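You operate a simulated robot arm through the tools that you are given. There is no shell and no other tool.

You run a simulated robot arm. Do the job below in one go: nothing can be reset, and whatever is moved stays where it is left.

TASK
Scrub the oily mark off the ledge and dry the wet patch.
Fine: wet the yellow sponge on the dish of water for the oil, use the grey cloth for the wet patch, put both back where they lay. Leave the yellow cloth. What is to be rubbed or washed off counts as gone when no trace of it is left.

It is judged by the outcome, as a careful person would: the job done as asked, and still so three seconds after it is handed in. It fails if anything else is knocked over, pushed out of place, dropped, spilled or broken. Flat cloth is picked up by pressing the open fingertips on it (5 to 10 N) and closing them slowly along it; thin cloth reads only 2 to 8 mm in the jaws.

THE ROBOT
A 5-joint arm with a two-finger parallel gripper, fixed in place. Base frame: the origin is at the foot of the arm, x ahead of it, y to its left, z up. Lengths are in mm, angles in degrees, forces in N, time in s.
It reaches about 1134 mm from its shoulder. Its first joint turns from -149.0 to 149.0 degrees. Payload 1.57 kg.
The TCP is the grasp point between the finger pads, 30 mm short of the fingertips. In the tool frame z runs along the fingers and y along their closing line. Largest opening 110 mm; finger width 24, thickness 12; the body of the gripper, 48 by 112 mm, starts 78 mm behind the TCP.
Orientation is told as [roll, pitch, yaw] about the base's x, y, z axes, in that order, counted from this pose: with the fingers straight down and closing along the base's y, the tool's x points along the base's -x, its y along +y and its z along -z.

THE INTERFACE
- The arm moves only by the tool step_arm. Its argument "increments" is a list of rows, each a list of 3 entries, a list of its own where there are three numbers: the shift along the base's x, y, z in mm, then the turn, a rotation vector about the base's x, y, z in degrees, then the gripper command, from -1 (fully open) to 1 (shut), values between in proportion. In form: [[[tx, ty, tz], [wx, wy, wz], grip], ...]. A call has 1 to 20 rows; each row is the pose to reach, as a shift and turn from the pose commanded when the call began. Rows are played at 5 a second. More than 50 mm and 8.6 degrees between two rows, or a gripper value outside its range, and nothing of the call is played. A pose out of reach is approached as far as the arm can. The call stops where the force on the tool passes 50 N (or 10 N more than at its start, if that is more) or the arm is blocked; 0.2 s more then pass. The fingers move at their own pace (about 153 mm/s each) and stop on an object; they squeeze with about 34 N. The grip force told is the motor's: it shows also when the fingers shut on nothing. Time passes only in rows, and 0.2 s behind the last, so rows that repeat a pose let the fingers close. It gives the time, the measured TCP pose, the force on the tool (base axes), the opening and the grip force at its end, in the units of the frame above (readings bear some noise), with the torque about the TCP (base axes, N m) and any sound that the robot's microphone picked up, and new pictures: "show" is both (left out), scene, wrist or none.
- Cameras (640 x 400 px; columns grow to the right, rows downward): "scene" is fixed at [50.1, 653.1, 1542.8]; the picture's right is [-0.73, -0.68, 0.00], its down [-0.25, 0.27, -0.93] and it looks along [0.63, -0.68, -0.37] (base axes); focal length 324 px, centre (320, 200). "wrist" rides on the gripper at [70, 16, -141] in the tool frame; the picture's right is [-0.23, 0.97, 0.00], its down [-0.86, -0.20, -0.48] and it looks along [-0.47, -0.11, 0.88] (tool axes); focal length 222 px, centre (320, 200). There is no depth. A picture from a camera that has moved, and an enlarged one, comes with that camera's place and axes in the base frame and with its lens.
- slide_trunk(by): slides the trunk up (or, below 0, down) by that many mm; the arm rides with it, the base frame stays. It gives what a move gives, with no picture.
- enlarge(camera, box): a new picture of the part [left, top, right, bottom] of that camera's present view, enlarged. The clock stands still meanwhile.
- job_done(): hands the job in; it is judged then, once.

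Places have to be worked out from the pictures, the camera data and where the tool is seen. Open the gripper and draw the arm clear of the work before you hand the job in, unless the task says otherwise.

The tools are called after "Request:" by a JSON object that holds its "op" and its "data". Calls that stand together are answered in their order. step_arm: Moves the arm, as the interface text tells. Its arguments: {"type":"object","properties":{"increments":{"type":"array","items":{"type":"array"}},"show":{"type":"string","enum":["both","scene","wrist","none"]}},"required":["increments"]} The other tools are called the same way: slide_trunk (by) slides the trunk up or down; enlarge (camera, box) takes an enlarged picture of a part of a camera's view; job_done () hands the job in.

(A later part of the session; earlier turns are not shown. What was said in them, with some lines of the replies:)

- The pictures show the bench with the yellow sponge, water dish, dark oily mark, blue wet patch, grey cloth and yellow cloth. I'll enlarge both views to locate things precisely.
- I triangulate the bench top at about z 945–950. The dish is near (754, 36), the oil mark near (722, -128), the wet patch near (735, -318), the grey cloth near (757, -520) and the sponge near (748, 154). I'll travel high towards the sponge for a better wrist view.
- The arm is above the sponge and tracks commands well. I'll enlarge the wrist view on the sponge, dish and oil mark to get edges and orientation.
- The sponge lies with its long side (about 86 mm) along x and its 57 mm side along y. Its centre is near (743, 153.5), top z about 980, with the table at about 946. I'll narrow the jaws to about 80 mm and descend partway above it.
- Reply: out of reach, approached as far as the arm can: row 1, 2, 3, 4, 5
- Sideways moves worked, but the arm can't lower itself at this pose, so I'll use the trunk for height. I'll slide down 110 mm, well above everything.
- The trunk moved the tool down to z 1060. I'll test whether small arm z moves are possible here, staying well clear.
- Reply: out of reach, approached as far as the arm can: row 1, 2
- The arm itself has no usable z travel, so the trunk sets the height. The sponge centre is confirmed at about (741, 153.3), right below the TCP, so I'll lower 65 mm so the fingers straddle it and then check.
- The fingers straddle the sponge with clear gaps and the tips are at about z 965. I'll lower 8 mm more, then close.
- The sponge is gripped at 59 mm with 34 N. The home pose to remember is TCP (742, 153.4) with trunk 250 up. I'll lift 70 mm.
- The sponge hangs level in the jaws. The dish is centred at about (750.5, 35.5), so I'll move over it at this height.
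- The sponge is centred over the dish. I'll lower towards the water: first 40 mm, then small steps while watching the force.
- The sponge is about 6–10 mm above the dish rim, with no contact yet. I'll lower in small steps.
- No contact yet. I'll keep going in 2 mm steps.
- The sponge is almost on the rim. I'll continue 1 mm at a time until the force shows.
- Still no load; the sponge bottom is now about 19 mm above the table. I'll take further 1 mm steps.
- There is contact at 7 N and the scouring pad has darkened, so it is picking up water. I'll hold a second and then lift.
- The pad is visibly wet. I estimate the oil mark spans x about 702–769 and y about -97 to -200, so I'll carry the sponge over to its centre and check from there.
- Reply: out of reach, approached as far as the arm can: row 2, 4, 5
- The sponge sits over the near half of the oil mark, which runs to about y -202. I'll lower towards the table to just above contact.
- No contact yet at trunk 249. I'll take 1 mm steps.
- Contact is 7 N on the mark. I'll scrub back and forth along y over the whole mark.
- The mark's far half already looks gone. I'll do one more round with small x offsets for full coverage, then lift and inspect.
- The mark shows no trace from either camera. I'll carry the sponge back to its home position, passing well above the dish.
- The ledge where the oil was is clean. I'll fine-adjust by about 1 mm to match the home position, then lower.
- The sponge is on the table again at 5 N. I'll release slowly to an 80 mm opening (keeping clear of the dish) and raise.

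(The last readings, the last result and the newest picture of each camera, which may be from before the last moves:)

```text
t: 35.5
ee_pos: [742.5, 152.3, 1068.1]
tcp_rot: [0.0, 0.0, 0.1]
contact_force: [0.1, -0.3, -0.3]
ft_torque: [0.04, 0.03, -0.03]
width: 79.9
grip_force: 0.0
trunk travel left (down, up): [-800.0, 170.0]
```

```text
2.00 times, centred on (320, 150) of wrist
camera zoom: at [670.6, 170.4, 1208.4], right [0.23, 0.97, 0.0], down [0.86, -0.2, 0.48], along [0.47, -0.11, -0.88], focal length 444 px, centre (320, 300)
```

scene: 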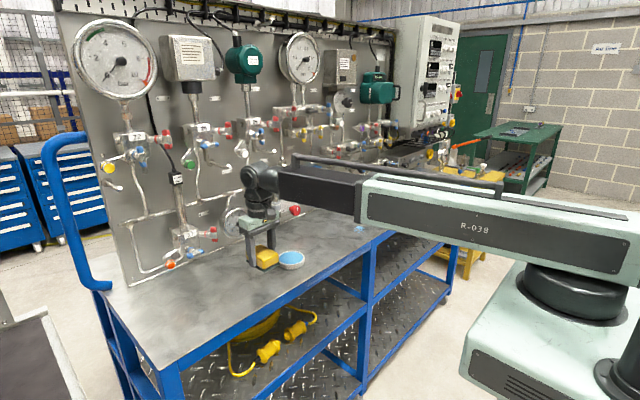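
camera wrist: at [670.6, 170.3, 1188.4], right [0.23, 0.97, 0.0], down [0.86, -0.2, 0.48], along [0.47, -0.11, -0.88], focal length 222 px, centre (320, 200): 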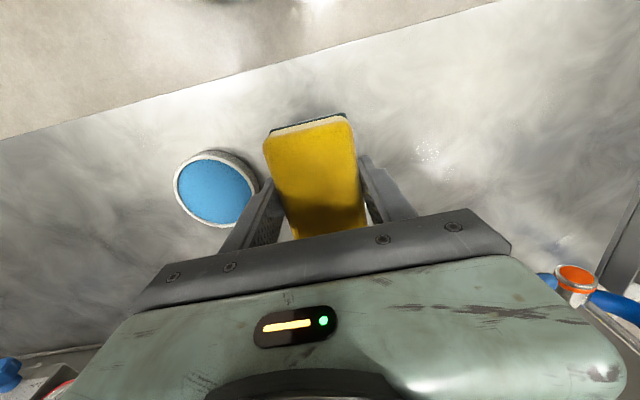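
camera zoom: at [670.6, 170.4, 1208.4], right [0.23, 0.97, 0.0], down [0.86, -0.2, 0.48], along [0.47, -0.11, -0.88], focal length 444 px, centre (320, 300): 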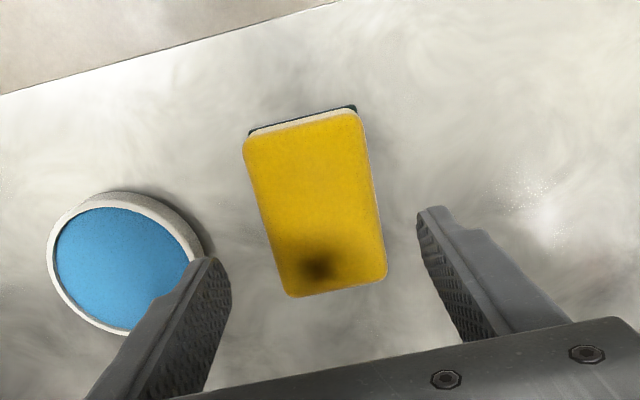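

The sponge sits exactly where it was and the dish is unmoved. Next I'll rise a bit and travel over to the grey cloth to view it.

Request:
{"op": "slide_trunk", "data": {"by": 60}}

Request:
{"op": "step_arm", "data": {"increments": [[[-3, -40, 0], [0, 0, 0], -0.4545], [[-6, -80, 0], [0, 0, 0], -0.4545], [[-9, -120, 0], [0, 0, 0], -0.4545], [[-12, -160, 0], [0, 0, 0], -0.4545], [[-15, -200, 0], [0, 0, 0], -0.4545], [[-18, -240, 0], [0, 0, 0], -0.4545], [[-21, -280, 0], [0, 0, 0], -0.4545], [[-24, -320, 0], [0, 0, 0], -0.4545], [[-27, -360, 0], [0, 0, 0], -0.4545], [[-30, -400, 0], [0, 0, 0], -0.4545], [[-32, -440, 0], [0, 0, 0], -0.4545], [[-34, -480, 0], [0, 0, 0], -0.4545], [[-36, -520, 0], [0, 0, 0], -0.4545], [[-38, -560, 0], [0, 0, 0], -0.4545], [[-40, -600, 0], [0, 0, 0], -0.4545], [[-41, -633, 0], [0, 0, 0], -0.4545], [[-41, -633, 0], [0, 0, 0], -0.4545]]}}

Request:
{"op": "enlarge", "data": {"camera": "scene", "box": [345, 175, 435, 245]}}

Request:
{"op": "enlarge", "data": {"camera": "wrist", "box": [160, 50, 480, 250]}}

```text
t: 36.5
ee_pos: [741.7, 152.7, 1125.8]
tcp_rot: [0.1, 0.0, 0.1]
contact_force: [-0.3, -0.7, 0.4]
ft_torque: [-0.01, 0.04, 0.03]
width: 80.0
grip_force: 0.0
trunk travel left (down, up): [-860.0, 110.0]
```

```text
t: 40.1
ee_pos: [701.3, -479.0, 1126.6]
tcp_rot: [0.0, 0.0, 0.0]
contact_force: [0.4, 0.2, 0.3]
ft_torque: [0.0, 0.03, 0.01]
width: 80.1
grip_force: 0.0
out of reach, approached as far as the arm can: row 6, 8, 12, 13, 14
trunk travel left (down, up): [-860.0, 110.0]
camera wrist: at [630.1, -461.6, 1268.5], right [0.23, 0.97, 0.0], down [0.86, -0.2, 0.48], along [0.47, -0.11, -0.88], focal length 222 px, centre (320, 200)
```

scene: 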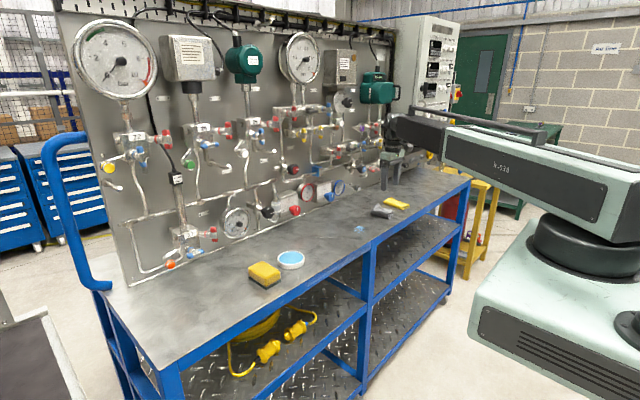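
wrist: 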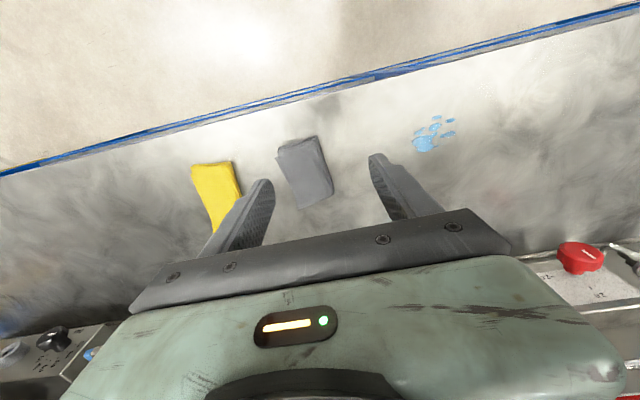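

```text
5.71 times, centred on (390, 210) of scene
camera zoom: at [50.1, 653.1, 1542.8], right [-0.73, -0.68, 0.0], down [-0.25, 0.27, -0.93], along [0.63, -0.68, -0.37], focal length 1852 px, centre (-80, 143)
```

zoom: 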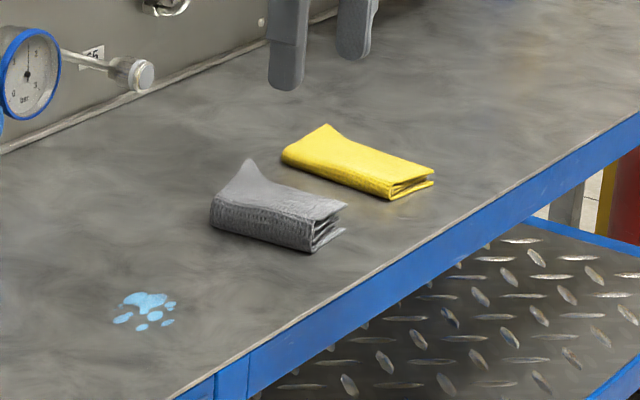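

```text
2.00 times, centred on (320, 150) of wrist
camera zoom: at [630.1, -461.6, 1268.5], right [0.23, 0.97, 0.0], down [0.86, -0.2, 0.48], along [0.47, -0.11, -0.88], focal length 444 px, centre (320, 300)
```

zoom: 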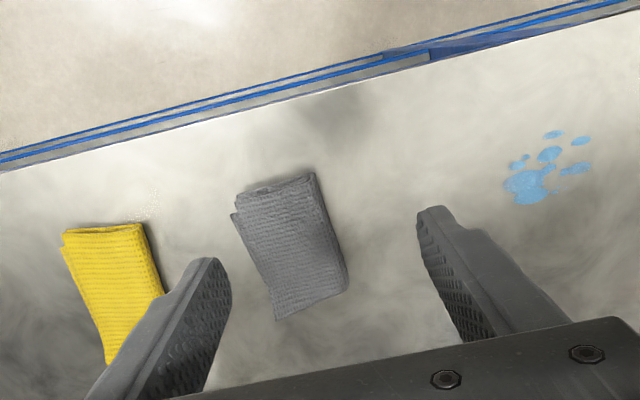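

The grey cloth is a folded bundle of about 95 mm (x) by 62 mm (y), centred near (750, -510), and the yellow cloth lies clear at y < -605. I'll open the jaws, move above it and lower for a closer look.

Request:
{"op": "step_arm", "data": {"increments": [[[20, -15, 0], [0, 0, 0], -0.8], [[49, -31, 0], [0, 0, 0], -1], [[49, -31, 0], [0, 0, 0], -1]], "show": "none"}}

Request:
{"op": "slide_trunk", "data": {"by": -80}}

Request:
{"op": "enlarge", "data": {"camera": "scene", "box": [345, 175, 435, 245]}}

Request:
{"op": "enlarge", "data": {"camera": "wrist", "box": [160, 50, 480, 250]}}

```text
t: 40.9
ee_pos: [750.7, -509.3, 1127.1]
tcp_rot: [0.0, 0.0, 0.0]
contact_force: [0.5, -0.1, 0.1]
ft_torque: [0.02, 0.0, 0.0]
width: 110.1
grip_force: 0.0
trunk travel left (down, up): [-860.0, 110.0]
```

```text
t: 42.1
ee_pos: [750.1, -510.2, 1047.2]
tcp_rot: [-0.1, 0.0, -0.1]
contact_force: [-0.1, -0.5, 0.5]
ft_torque: [0.01, -0.02, 0.02]
width: 110.0
grip_force: 0.0
trunk travel left (down, up): [-780.0, 190.0]
```

```text
5.71 times, centred on (390, 210) of scene
camera zoom: at [50.1, 653.1, 1542.8], right [-0.73, -0.68, 0.0], down [-0.25, 0.27, -0.93], along [0.63, -0.68, -0.37], focal length 1852 px, centre (-80, 143)
```

zoom: 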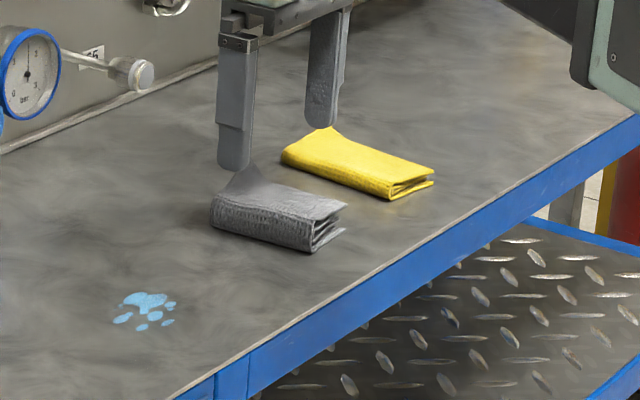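

```text
2.00 times, centred on (320, 150) of wrist
camera zoom: at [678.7, -492.6, 1188.5], right [0.23, 0.97, 0.0], down [0.86, -0.2, 0.48], along [0.47, -0.11, -0.88], focal length 444 px, centre (320, 300)
```

zoom: 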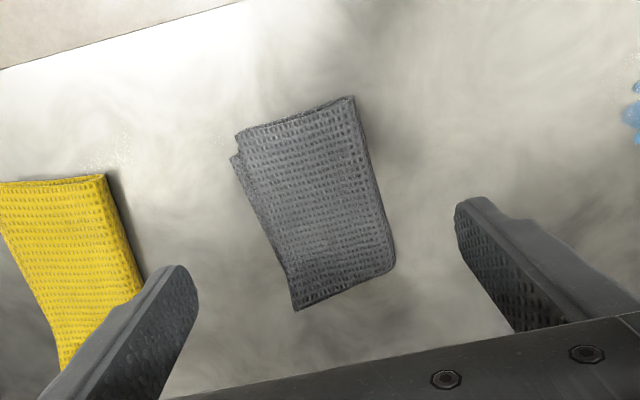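

The closer view gives the cloth centre at (748.7, -508.6), turned about +3° and roughly 20–25 mm thick. It can be straddled like the sponge, so I'll turn the tool 3° and descend in stages.

Request:
{"op": "step_arm", "data": {"increments": [[[0, 0, 0], [0, 0, 3], -1], [[0, 0, 0], [0, 0, 3], -1]], "show": "none"}}

Request:
{"op": "slide_trunk", "data": {"by": -56}}

Request:
{"op": "enlarge", "data": {"camera": "scene", "box": [345, 175, 435, 245]}}

Request:
{"op": "enlarge", "data": {"camera": "wrist", "box": [160, 50, 480, 250]}}

```text
t: 42.7
ee_pos: [749.2, -509.6, 1046.6]
tcp_rot: [0.1, 0.0, 2.9]
contact_force: [0.3, -0.1, -0.5]
ft_torque: [0.0, 0.03, -0.06]
width: 110.1
grip_force: 0.1
trunk travel left (down, up): [-780.0, 190.0]
```

```text
t: 43.7
ee_pos: [749.8, -509.2, 990.2]
tcp_rot: [0.1, 0.0, 3.0]
contact_force: [-0.9, -0.1, 0.0]
ft_torque: [-0.03, 0.0, 0.01]
width: 110.0
grip_force: 0.0
trunk travel left (down, up): [-724.0, 246.0]
```

```text
5.71 times, centred on (390, 210) of scene
camera zoom: at [50.1, 653.1, 1542.8], right [-0.73, -0.68, 0.0], down [-0.25, 0.27, -0.93], along [0.63, -0.68, -0.37], focal length 1852 px, centre (-80, 143)
```

zoom: 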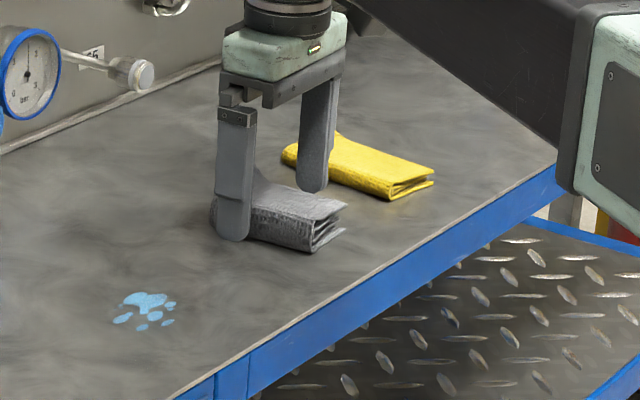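

```text
2.00 times, centred on (320, 150) of wrist
camera zoom: at [677.8, -496.2, 1132.5], right [0.18, 0.98, 0.0], down [0.86, -0.15, 0.48], along [0.47, -0.08, -0.88], focal length 444 px, centre (320, 300)
```

zoom: 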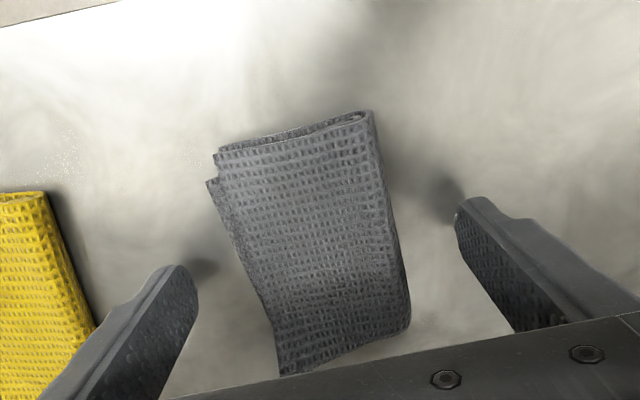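

The fingers straddle the cloth evenly with the tips near z 960. I'll lower 7 mm and close slowly while watching the opening.

Request:
{"op": "slide_trunk", "data": {"by": -7}}

Request:
{"op": "step_arm", "data": {"increments": [[[0, 0, 0], [0, 0, 0], -0.7], [[0, 0, 0], [0, 0, 0], -0.5], [[0, 0, 0], [0, 0, 0], -0.35], [[0, 0, 0], [0, 0, 0], -0.25], [[0, 0, 0], [0, 0, 0], -0.15], [[0, 0, 0], [0, 0, 0], -0.1], [[0, 0, 0], [0, 0, 0], -0.1]]}}

Request:
{"op": "enlarge", "data": {"camera": "scene", "box": [345, 175, 435, 245]}}

Request:
{"op": "enlarge", "data": {"camera": "wrist", "box": [160, 50, 480, 250]}}

```text
t: 44.2
ee_pos: [749.9, -510.2, 983.4]
tcp_rot: [0.0, 0.1, 3.0]
contact_force: [-0.1, 0.4, 0.8]
ft_torque: [-0.01, -0.03, -0.01]
width: 109.9
grip_force: 0.1
trunk travel left (down, up): [-717.0, 253.0]
```

```text
t: 45.8
ee_pos: [749.2, -509.6, 984.2]
tcp_rot: [0.0, -0.1, 3.0]
contact_force: [-0.3, 0.0, -0.2]
ft_torque: [-0.02, 0.03, 0.02]
width: 61.4
grip_force: 33.6
trunk travel left (down, up): [-717.0, 253.0]
camera wrist: at [677.9, -496.2, 1125.4], right [0.18, 0.98, 0.0], down [0.86, -0.15, 0.48], along [0.47, -0.08, -0.88], focal length 222 px, centre (320, 200)
```

scene: 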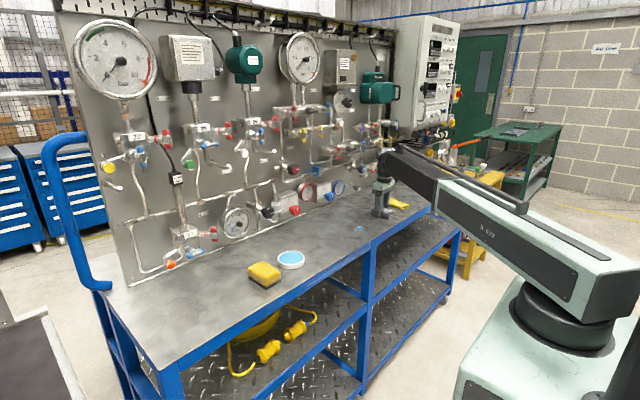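
wrist: 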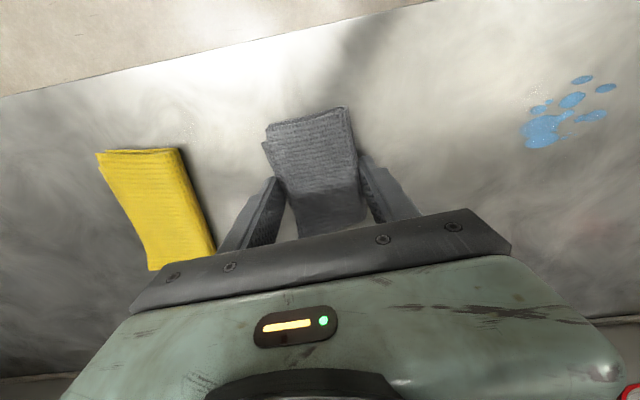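

```text
5.71 times, centred on (390, 210) of scene
camera zoom: at [50.1, 653.1, 1542.8], right [-0.73, -0.68, 0.0], down [-0.25, 0.27, -0.93], along [0.63, -0.68, -0.37], focal length 1852 px, centre (-80, 143)
```

zoom: 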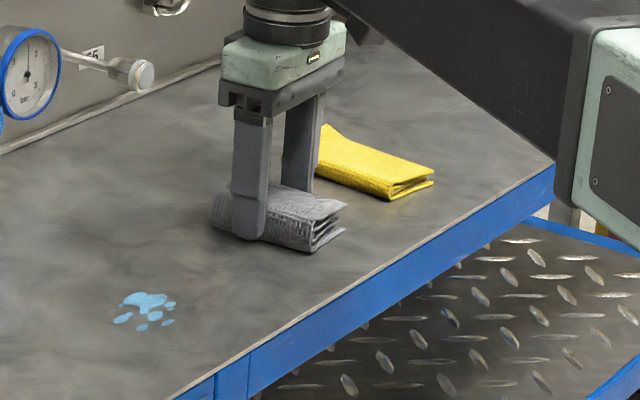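

```text
2.00 times, centred on (320, 150) of wrist
camera zoom: at [677.9, -496.2, 1125.4], right [0.18, 0.98, 0.0], down [0.86, -0.15, 0.48], along [0.47, -0.08, -0.88], focal length 444 px, centre (320, 300)
```

zoom: 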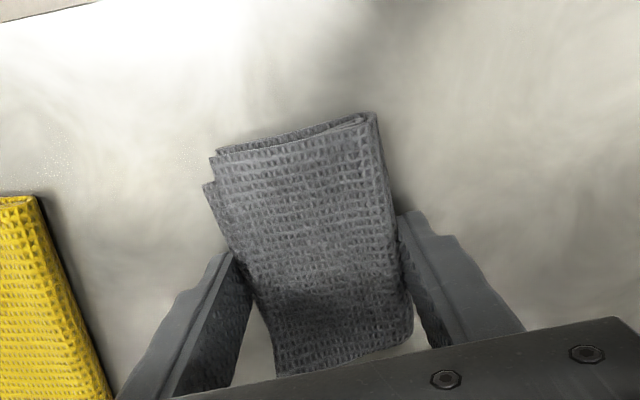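

The cloth is gripped at 61.4 mm with 34 N and hardly shifted. The home pose is wrist camera (677.9, -496.2), yaw 3°, trunk 253. I'll firm the grip command and lift.

Request:
{"op": "step_arm", "data": {"increments": [[[0, 0, 0], [0, 0, 0], 0.1], [[0, 0, 0], [0, 0, 0], 0.2], [[0, 0, 0], [0, 0, 0], 0.2]], "show": "none"}}

Request:
{"op": "slide_trunk", "data": {"by": 60}}

Request:
{"op": "enlarge", "data": {"camera": "scene", "box": [345, 165, 435, 245]}}

Request:
{"op": "enlarge", "data": {"camera": "wrist", "box": [160, 50, 640, 350]}}

```text
t: 46.6
ee_pos: [749.5, -508.9, 984.7]
tcp_rot: [0.0, 0.1, 3.1]
contact_force: [-0.7, 0.0, 0.3]
ft_torque: [-0.02, -0.01, 0.0]
width: 61.5
grip_force: 33.9
trunk travel left (down, up): [-717.0, 253.0]
```

```text
t: 47.6
ee_pos: [750.2, -509.3, 1044.0]
tcp_rot: [0.0, -0.1, 3.0]
contact_force: [-0.3, -0.8, -0.9]
ft_torque: [0.0, -0.03, 0.01]
width: 61.6
grip_force: 34.5
trunk travel left (down, up): [-777.0, 193.0]
```

```text
5.00 times, centred on (390, 205) of scene
camera zoom: at [50.1, 653.1, 1542.8], right [-0.73, -0.68, 0.0], down [-0.25, 0.27, -0.93], along [0.63, -0.68, -0.37], focal length 1621 px, centre (-30, 175)
```

zoom: 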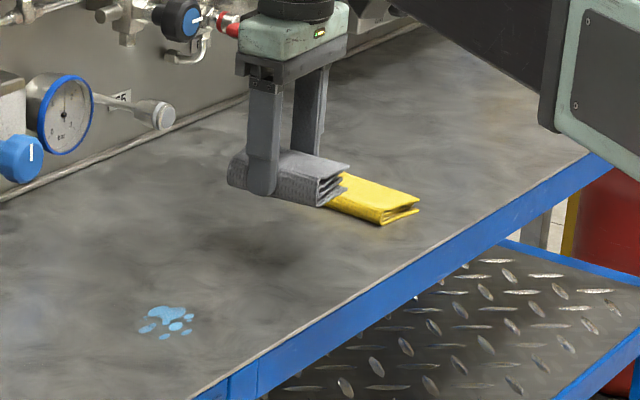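

```text
1.33 times, centred on (400, 200) of wrist
camera zoom: at [678.0, -496.2, 1185.4], right [0.18, 0.98, 0.0], down [0.86, -0.15, 0.48], along [0.47, -0.08, -0.88], focal length 296 px, centre (213, 200)
```

zoom: 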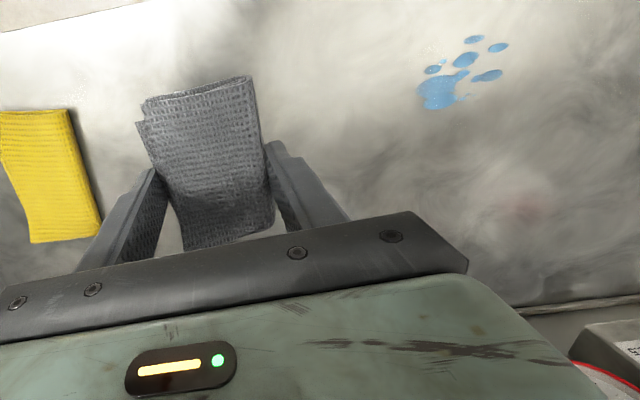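

The cloth is held firmly. The wet patch is centred near (734, -318) and spans about 50 by 60 mm, so I'll move above it.

Request:
{"op": "step_arm", "data": {"increments": [[[-3, 40, 0], [0, 0, 0], 0.2], [[-6, 80, 0], [0, 0, 0], 0.2], [[-9, 120, 0], [0, 0, 0], 0.2], [[-12, 160, 0], [0, 0, 0], 0.2], [[-14.7, 190, 0], [0, 0, 0], 0.2], [[-14.7, 190, 0], [0, 0, 0], 0.2]], "show": "wrist"}}

Request:
{"op": "enlarge", "data": {"camera": "scene", "box": [315, 175, 435, 255]}}

```text
t: 49.0
ee_pos: [733.4, -319.4, 1043.1]
tcp_rot: [0.0, 0.0, 3.1]
contact_force: [-0.8, 0.8, -0.7]
ft_torque: [0.01, 0.02, -0.02]
width: 61.8
grip_force: 34.1
trunk travel left (down, up): [-777.0, 193.0]
camera wrist: at [660.5, -306.3, 1185.5], right [0.18, 0.98, 0.0], down [0.86, -0.15, 0.48], along [0.47, -0.08, -0.88], focal length 222 px, centre (320, 200)
```

wrist: 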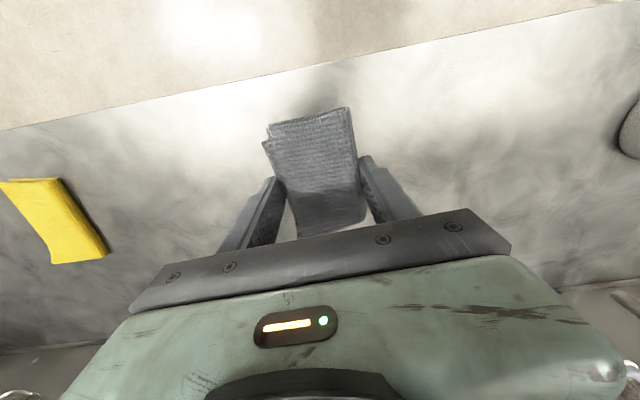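

```text
5.00 times, centred on (375, 215) of scene
camera zoom: at [50.1, 653.1, 1542.8], right [-0.73, -0.68, 0.0], down [-0.25, 0.27, -0.93], along [0.63, -0.68, -0.37], focal length 1621 px, centre (45, 125)
```

zoom: 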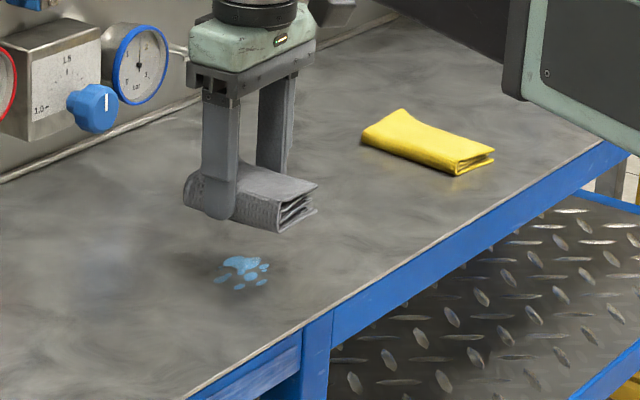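

The cloth is directly above the patch. I'll lower to near contact and then go in small steps.

Request:
{"op": "slide_trunk", "data": {"by": -57}}

Request:
{"op": "slide_trunk", "data": {"by": -2}}

Request:
{"op": "slide_trunk", "data": {"by": -1}}

```text
t: 50.0
ee_pos: [733.1, -321.1, 985.8]
tcp_rot: [0.0, -0.1, 3.0]
contact_force: [0.0, 0.5, 0.5]
ft_torque: [0.01, -0.02, 0.02]
width: 61.7
grip_force: 34.1
trunk travel left (down, up): [-720.0, 250.0]
```

```text
t: 50.5
ee_pos: [731.8, -320.2, 984.5]
tcp_rot: [0.0, -0.1, 3.0]
contact_force: [0.7, -0.5, -0.3]
ft_torque: [0.01, -0.02, 0.02]
width: 61.6
grip_force: 34.2
trunk travel left (down, up): [-718.0, 252.0]
```

```text
t: 51.0
ee_pos: [731.9, -319.1, 983.4]
tcp_rot: [-0.1, 0.1, 3.0]
contact_force: [-0.3, -0.3, 1.4]
ft_torque: [-0.03, -0.03, 0.01]
width: 61.8
grip_force: 34.1
trunk travel left (down, up): [-717.0, 253.0]
```

Contact is just beginning at 1.4 N. I'll lower another half millimetre or so to get a light wiping pressure.

Request:
{"op": "slide_trunk", "data": {"by": -0.5}}

```text
t: 51.5
ee_pos: [731.8, -319.9, 983.9]
tcp_rot: [0.1, 0.0, 3.0]
contact_force: [1.4, -0.4, 5.2]
ft_torque: [-0.05, 0.02, 0.02]
width: 61.8
grip_force: 33.7
trunk travel left (down, up): [-716.0, 254.0]
```

There is 5 N of wiping pressure. I'll wipe back and forth along y with small x offsets over the whole patch.

Request:
{"op": "step_arm", "data": {"increments": [[[0, 18, 0], [0, 0, 0], 0.2], [[0, 36, 0], [0, 0, 0], 0.2], [[0, 18, 0], [0, 0, 0], 0.2], [[0, 0, 0], [0, 0, 0], 0.2], [[0, -18, 0], [0, 0, 0], 0.2], [[0, -36, 0], [0, 0, 0], 0.2], [[8, -36, 0], [0, 0, 0], 0.2], [[8, -15, 0], [0, 0, 0], 0.2], [[8, 10, 0], [0, 0, 0], 0.2], [[8, 36, 0], [0, 0, 0], 0.2], [[-8, 36, 0], [0, 0, 0], 0.2], [[-8, 12, 0], [0, 0, 0], 0.2], [[-8, -12, 0], [0, 0, 0], 0.2], [[-8, -36, 0], [0, 0, 0], 0.2], [[0, -36, 0], [0, 0, 0], 0.2], [[0, -18, 0], [0, 0, 0], 0.2], [[0, 0, 0], [0, 0, 0], 0.2], [[0, 18, 0], [0, 0, 0], 0.2], [[0, 36, 0], [0, 0, 0], 0.2], [[0, 36, 0], [0, 0, 0], 0.2]], "show": "none"}}

Request:
{"op": "slide_trunk", "data": {"by": 60}}

Request:
{"op": "enlarge", "data": {"camera": "scene", "box": [315, 175, 435, 255]}}

Request:
{"op": "enlarge", "data": {"camera": "wrist", "box": [0, 50, 480, 350]}}

```text
t: 55.7
ee_pos: [731.7, -282.0, 982.5]
tcp_rot: [0.1, 0.0, 3.0]
contact_force: [-0.2, -0.3, 1.7]
ft_torque: [0.0, 0.02, -0.01]
width: 61.6
grip_force: 34.2
trunk travel left (down, up): [-716.0, 254.0]
```

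```text
t: 56.7
ee_pos: [732.2, -283.6, 1042.6]
tcp_rot: [0.0, 0.0, 3.1]
contact_force: [0.5, 0.2, -0.1]
ft_torque: [-0.03, 0.01, -0.02]
width: 61.5
grip_force: 33.6
trunk travel left (down, up): [-776.0, 194.0]
```

```text
5.00 times, centred on (375, 215) of scene
camera zoom: at [50.1, 653.1, 1542.8], right [-0.73, -0.68, 0.0], down [-0.25, 0.27, -0.93], along [0.63, -0.68, -0.37], focal length 1621 px, centre (45, 125)
```

zoom: 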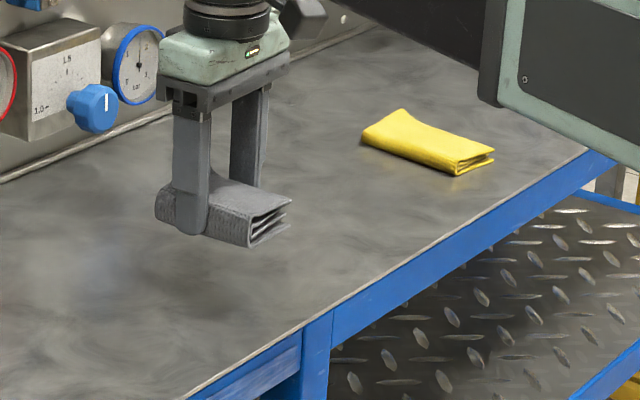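

```text
1.33 times, centred on (240, 200) of wrist
camera zoom: at [660.5, -270.5, 1184.9], right [0.18, 0.98, 0.0], down [0.86, -0.15, 0.48], along [0.47, -0.08, -0.88], focal length 296 px, centre (427, 200)
```

zoom: 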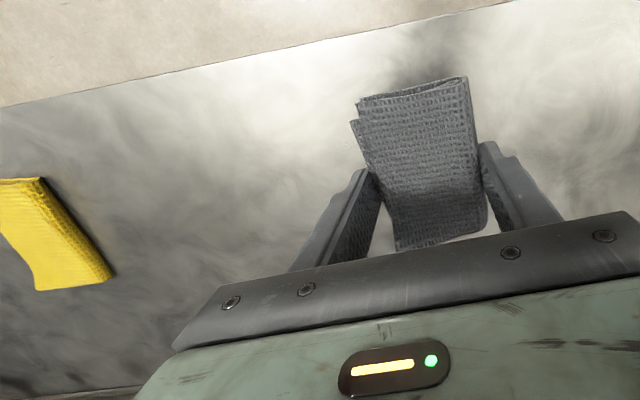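

The patch looks dry with no trace in the scene view. I'll take the cloth back to its home position.

Request:
{"op": "step_arm", "data": {"increments": [[[3, -40, 0], [0, 0, 0], 0.2], [[6, -80, 0], [0, 0, 0], 0.2], [[9, -120, 0], [0, 0, 0], 0.2], [[12, -160, 0], [0, 0, 0], 0.2], [[15, -200, 0], [0, 0, 0], 0.2], [[17.4, -225.7, 0], [0, 0, 0], 0.2], [[17.4, -225.7, 0], [0, 0, 0], 0.2], [[17.4, -225.7, 0], [0, 0, 0], 0.2]]}}

Request:
{"op": "enlarge", "data": {"camera": "scene", "box": [275, 175, 435, 275]}}

```text
t: 58.5
ee_pos: [751.1, -509.0, 1042.7]
tcp_rot: [0.0, 0.0, 3.0]
contact_force: [0.6, -0.4, -0.3]
ft_torque: [-0.01, -0.02, 0.01]
width: 61.9
grip_force: 34.2
trunk travel left (down, up): [-776.0, 194.0]
camera wrist: at [679.3, -496.0, 1185.0], right [0.18, 0.98, 0.0], down [0.86, -0.15, 0.48], along [0.47, -0.08, -0.88], focal length 222 px, centre (320, 200)
```

scene: 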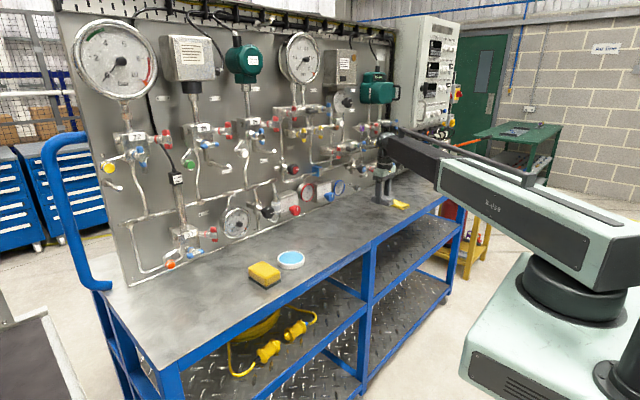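
wrist: 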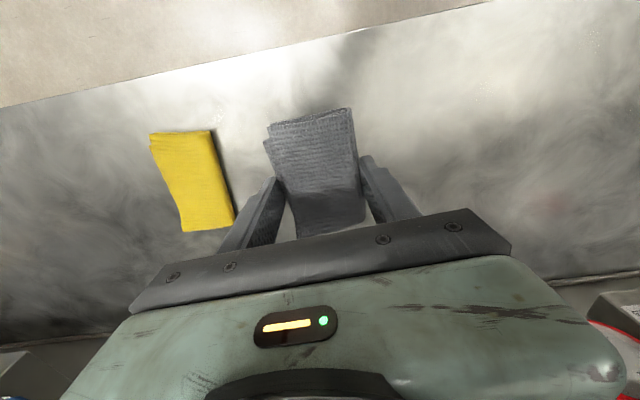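

```text
4.00 times, centred on (355, 225) of scene
camera zoom: at [50.1, 653.1, 1542.8], right [-0.73, -0.68, 0.0], down [-0.25, 0.27, -0.93], along [0.63, -0.68, -0.37], focal length 1297 px, centre (180, 100)
```

zoom: 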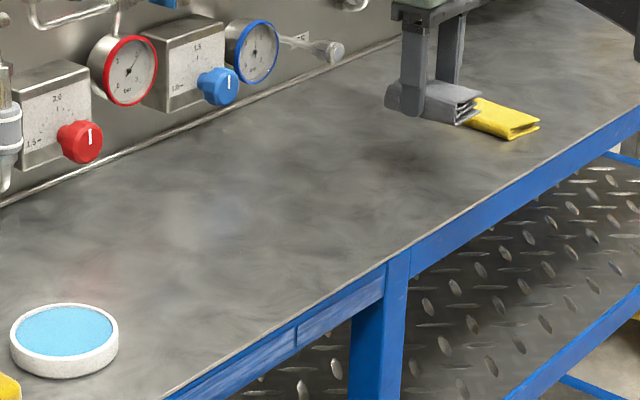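

Both marks are gone. I'll fine-adjust by -1.4 mm in x, then lower the cloth onto the table.

Request:
{"op": "step_arm", "data": {"increments": [[[-1.4, -0.2, 0], [0, 0, 0], 0.2], [[-1.4, -0.2, 0], [0, 0, 0], 0.2]], "show": "none"}}

Request:
{"op": "slide_trunk", "data": {"by": -57}}

Request:
{"op": "slide_trunk", "data": {"by": -1}}

Request:
{"op": "slide_trunk", "data": {"by": -1}}

```text
t: 59.1
ee_pos: [749.6, -509.3, 1044.1]
tcp_rot: [0.0, 0.0, 3.0]
contact_force: [-0.4, 0.5, -0.2]
ft_torque: [-0.03, 0.03, 0.03]
width: 61.5
grip_force: 34.4
trunk travel left (down, up): [-776.0, 194.0]
```

```text
t: 60.1
ee_pos: [749.7, -509.4, 986.7]
tcp_rot: [0.0, 0.1, 3.0]
contact_force: [0.0, 0.5, -0.3]
ft_torque: [-0.02, -0.01, -0.01]
width: 61.5
grip_force: 33.7
trunk travel left (down, up): [-719.0, 251.0]
```

```text
t: 60.6
ee_pos: [749.3, -509.3, 986.4]
tcp_rot: [0.0, -0.1, 3.1]
contact_force: [0.3, 1.4, -0.6]
ft_torque: [0.02, 0.0, 0.0]
width: 61.7
grip_force: 33.8
trunk travel left (down, up): [-718.0, 252.0]
```

```text
t: 61.1
ee_pos: [749.5, -510.5, 984.8]
tcp_rot: [0.0, -0.1, 3.0]
contact_force: [0.5, -0.4, -0.3]
ft_torque: [0.02, 0.02, 0.0]
width: 61.9
grip_force: 33.9
trunk travel left (down, up): [-717.0, 253.0]
```

Not quite touching yet. I'll lower another half millimetre until it seats.

Request:
{"op": "slide_trunk", "data": {"by": -0.5}}

```text
t: 61.6
ee_pos: [749.5, -510.9, 984.0]
tcp_rot: [0.0, 0.0, 3.0]
contact_force: [0.3, 0.1, -0.9]
ft_torque: [0.0, 0.01, 0.01]
width: 61.5
grip_force: 33.8
trunk travel left (down, up): [-717.0, 253.0]
```

One more half millimetre.

Request:
{"op": "slide_trunk", "data": {"by": -0.5}}

```text
t: 62.1
ee_pos: [750.6, -509.9, 983.6]
tcp_rot: [0.0, 0.0, 3.1]
contact_force: [0.3, -0.9, 2.3]
ft_torque: [-0.02, 0.0, 0.01]
width: 61.7
grip_force: 34.2
trunk travel left (down, up): [-716.0, 254.0]
```

The cloth is seated at 2.3 N. I'll open slowly to full, then raise and inspect.

Request:
{"op": "step_arm", "data": {"increments": [[[0, 0, 0], [0, 0, 0], -0.15], [[0, 0, 0], [0, 0, 0], -0.25], [[0, 0, 0], [0, 0, 0], -0.4], [[0, 0, 0], [0, 0, 0], -0.7], [[0, 0, 0], [0, 0, 0], -1], [[0, 0, 0], [0, 0, 0], -1]], "show": "none"}}

Request:
{"op": "slide_trunk", "data": {"by": 144}}

Request:
{"op": "enlarge", "data": {"camera": "scene", "box": [345, 175, 435, 245]}}

Request:
{"op": "enlarge", "data": {"camera": "wrist", "box": [160, 50, 640, 350]}}

```text
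t: 63.5
ee_pos: [749.1, -509.9, 983.9]
tcp_rot: [0.0, 0.1, 3.1]
contact_force: [1.0, 0.6, 0.4]
ft_torque: [0.01, 0.02, 0.01]
width: 110.2
grip_force: 0.1
trunk travel left (down, up): [-716.0, 254.0]
```

```text
t: 65.2
ee_pos: [749.6, -510.7, 1126.4]
tcp_rot: [-0.1, 0.1, 3.1]
contact_force: [0.5, 1.2, -0.1]
ft_torque: [0.02, 0.04, 0.02]
width: 109.9
grip_force: 0.0
trunk travel left (down, up): [-860.0, 110.0]
```

```text
5.71 times, centred on (390, 210) of scene
camera zoom: at [50.1, 653.1, 1542.8], right [-0.73, -0.68, 0.0], down [-0.25, 0.27, -0.93], along [0.63, -0.68, -0.37], focal length 1852 px, centre (-80, 143)
```

zoom: 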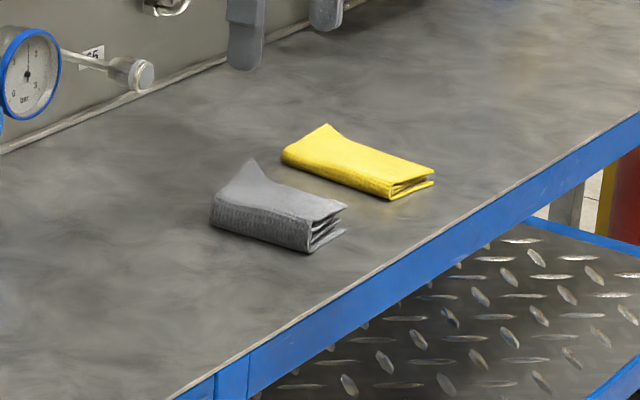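

```text
1.33 times, centred on (400, 200) of wrist
camera zoom: at [677.7, -496.5, 1268.9], right [0.18, 0.98, 0.0], down [0.86, -0.15, 0.48], along [0.47, -0.08, -0.88], focal length 296 px, centre (213, 200)
```

zoom: 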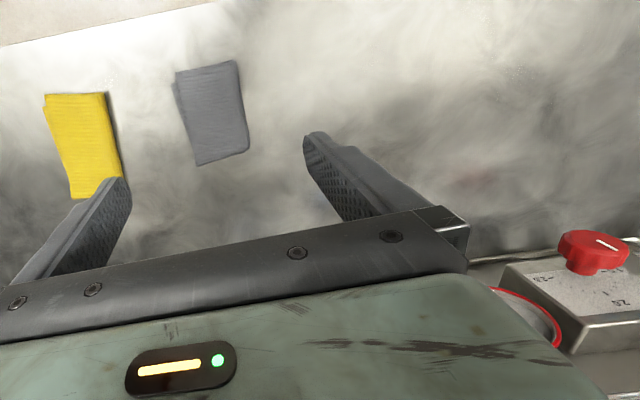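

The cloth is back in its original spot and the yellow cloth is untouched. I'll draw the arm back towards the ledge's front and inspect the cleaned areas with the wrist camera.

Request:
{"op": "step_arm", "data": {"increments": [[[-30, 30, 0], [0, 0, -3], -1], [[-60, 60, 0], [0, 0, -3], -1], [[-90, 100, 0], [0, 0, -3], -1], [[-110, 140, 0], [0, 0, -3], -1], [[-120, 180, 0], [0, 0, -3], -1], [[-130, 220, 0], [0, 0, -3], -1], [[-140, 260, 0], [0, 0, -3], -1], [[-150, 290, 0], [0, 0, -3], -1], [[-150, 290, 0], [0, 0, -3], -1]]}}

Request:
{"op": "enlarge", "data": {"camera": "wrist", "box": [160, 30, 520, 255]}}

Request:
{"op": "enlarge", "data": {"camera": "scene", "box": [235, 175, 435, 300]}}

```text
t: 67.2
ee_pos: [597.8, -219.5, 1128.1]
tcp_rot: [0.0, 0.0, 0.0]
contact_force: [-0.4, 0.4, 0.1]
ft_torque: [-0.01, -0.03, -0.01]
width: 109.8
grip_force: 0.0
trunk travel left (down, up): [-860.0, 110.0]
camera wrist: at [527.1, -203.0, 1269.0], right [0.23, 0.97, 0.0], down [0.85, -0.2, 0.48], along [0.47, -0.11, -0.88], focal length 222 px, centre (320, 200)
```

scene: 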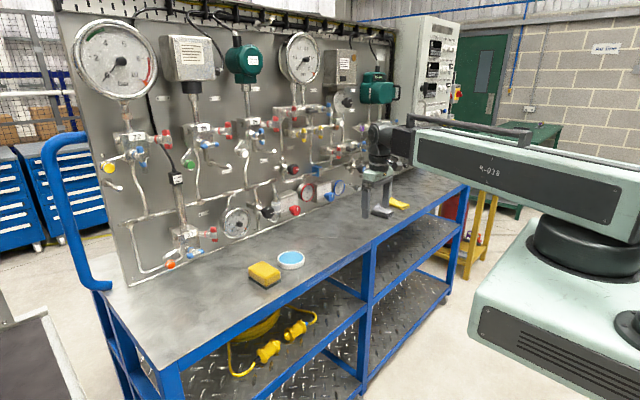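
wrist: 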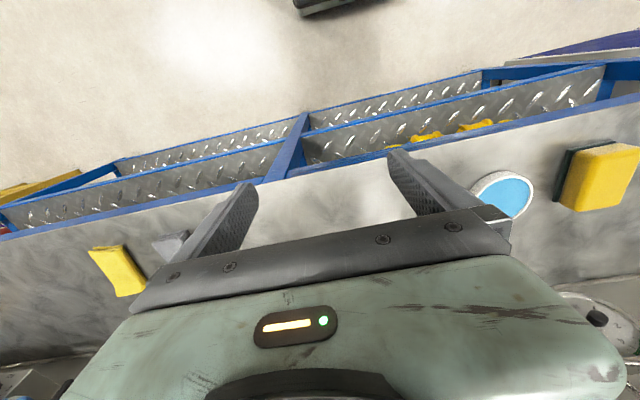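

```text
1.78 times, centred on (340, 142) of wrist
camera zoom: at [527.1, -203.0, 1269.0], right [0.23, 0.97, 0.0], down [0.85, -0.2, 0.48], along [0.47, -0.11, -0.88], focal length 395 px, centre (284, 302)
```

zoom: 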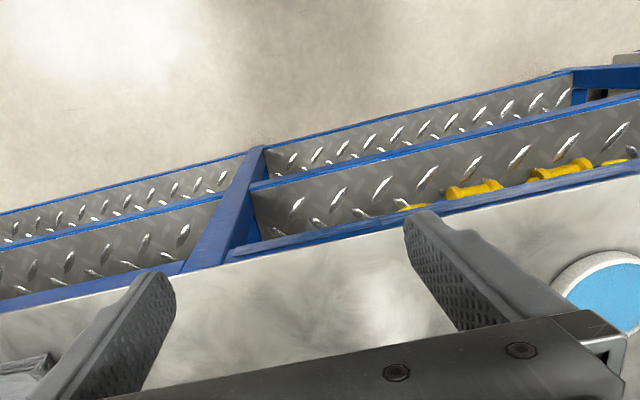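

```text
3.20 times, centred on (335, 238) of scene
camera zoom: at [50.1, 653.1, 1542.8], right [-0.73, -0.68, 0.0], down [-0.25, 0.27, -0.93], along [0.63, -0.68, -0.37], focal length 1037 px, centre (272, 80)
```

zoom: 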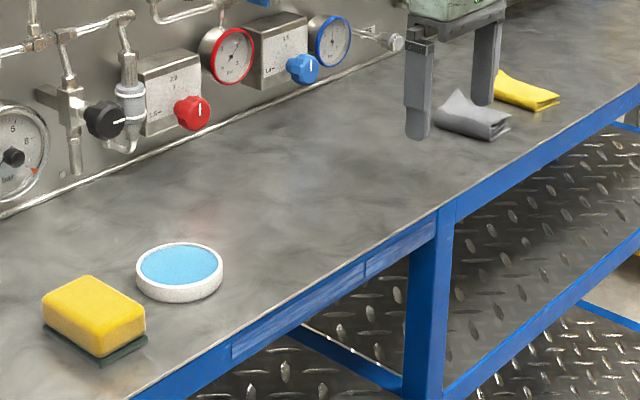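

Everything looks clean. As a last check for faint traces I'll take high-magnification views of both spots.

Request:
{"op": "enlarge", "data": {"camera": "scene", "box": [305, 225, 355, 260]}}

Request:
{"op": "enlarge", "data": {"camera": "scene", "box": [335, 212, 385, 247]}}

```text
11.43 times, centred on (330, 242) of scene
camera zoom: at [50.1, 653.1, 1542.8], right [-0.73, -0.68, 0.0], down [-0.25, 0.27, -0.93], along [0.63, -0.68, -0.37], focal length 3705 px, centre (206, -286)
```

zoom: 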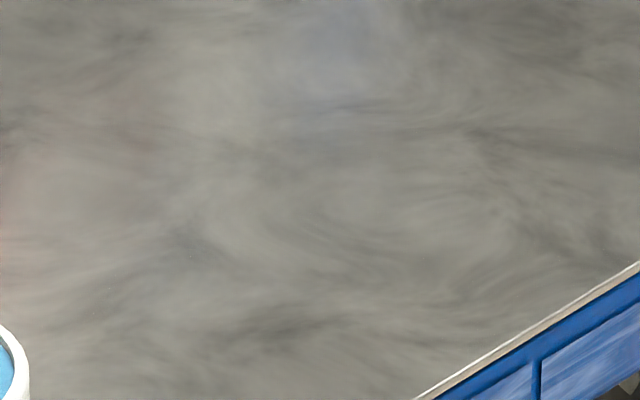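

```text
11.43 times, centred on (360, 230) of scene
camera zoom: at [50.1, 653.1, 1542.8], right [-0.73, -0.68, 0.0], down [-0.25, 0.27, -0.93], along [0.63, -0.68, -0.37], focal length 3705 px, centre (-137, -137)
```

zoom: 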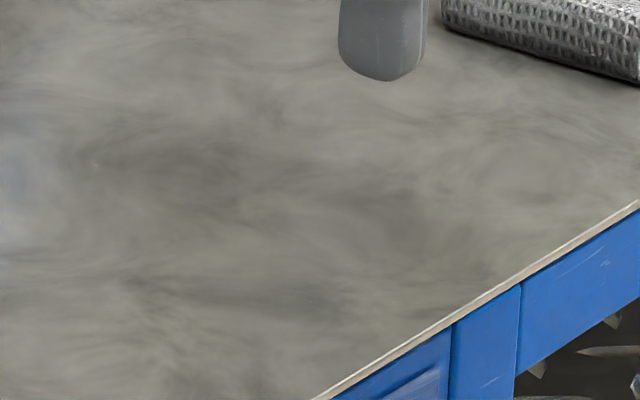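

No trace of oil or water is left, both tools are back in place, the gripper is open, and the arm is drawn clear above the ledge's front edge. I'll hand the job in.

Request:
{"op": "job_done", "data": {}}

```text
The job is handed in.
```

The oily mark and the wet patch are both gone. Close-up views of each spot show bare ledge with no trace of oil or water.

- **Oil:** I wetted the yellow sponge on the dish of water and scrubbed the mark with it. The sponge is back where it lay, to within about 1 mm.
- **Wet patch:** I wiped it dry with the grey cloth. The cloth is also back where it lay, within about 1 mm and at the same angle.
- **Everything else:** The yellow cloth and the dish are where they were, and nothing was knocked or spilled.

The gripper is open and the arm is drawn clear of the work. I handed the job in after checking all of this.
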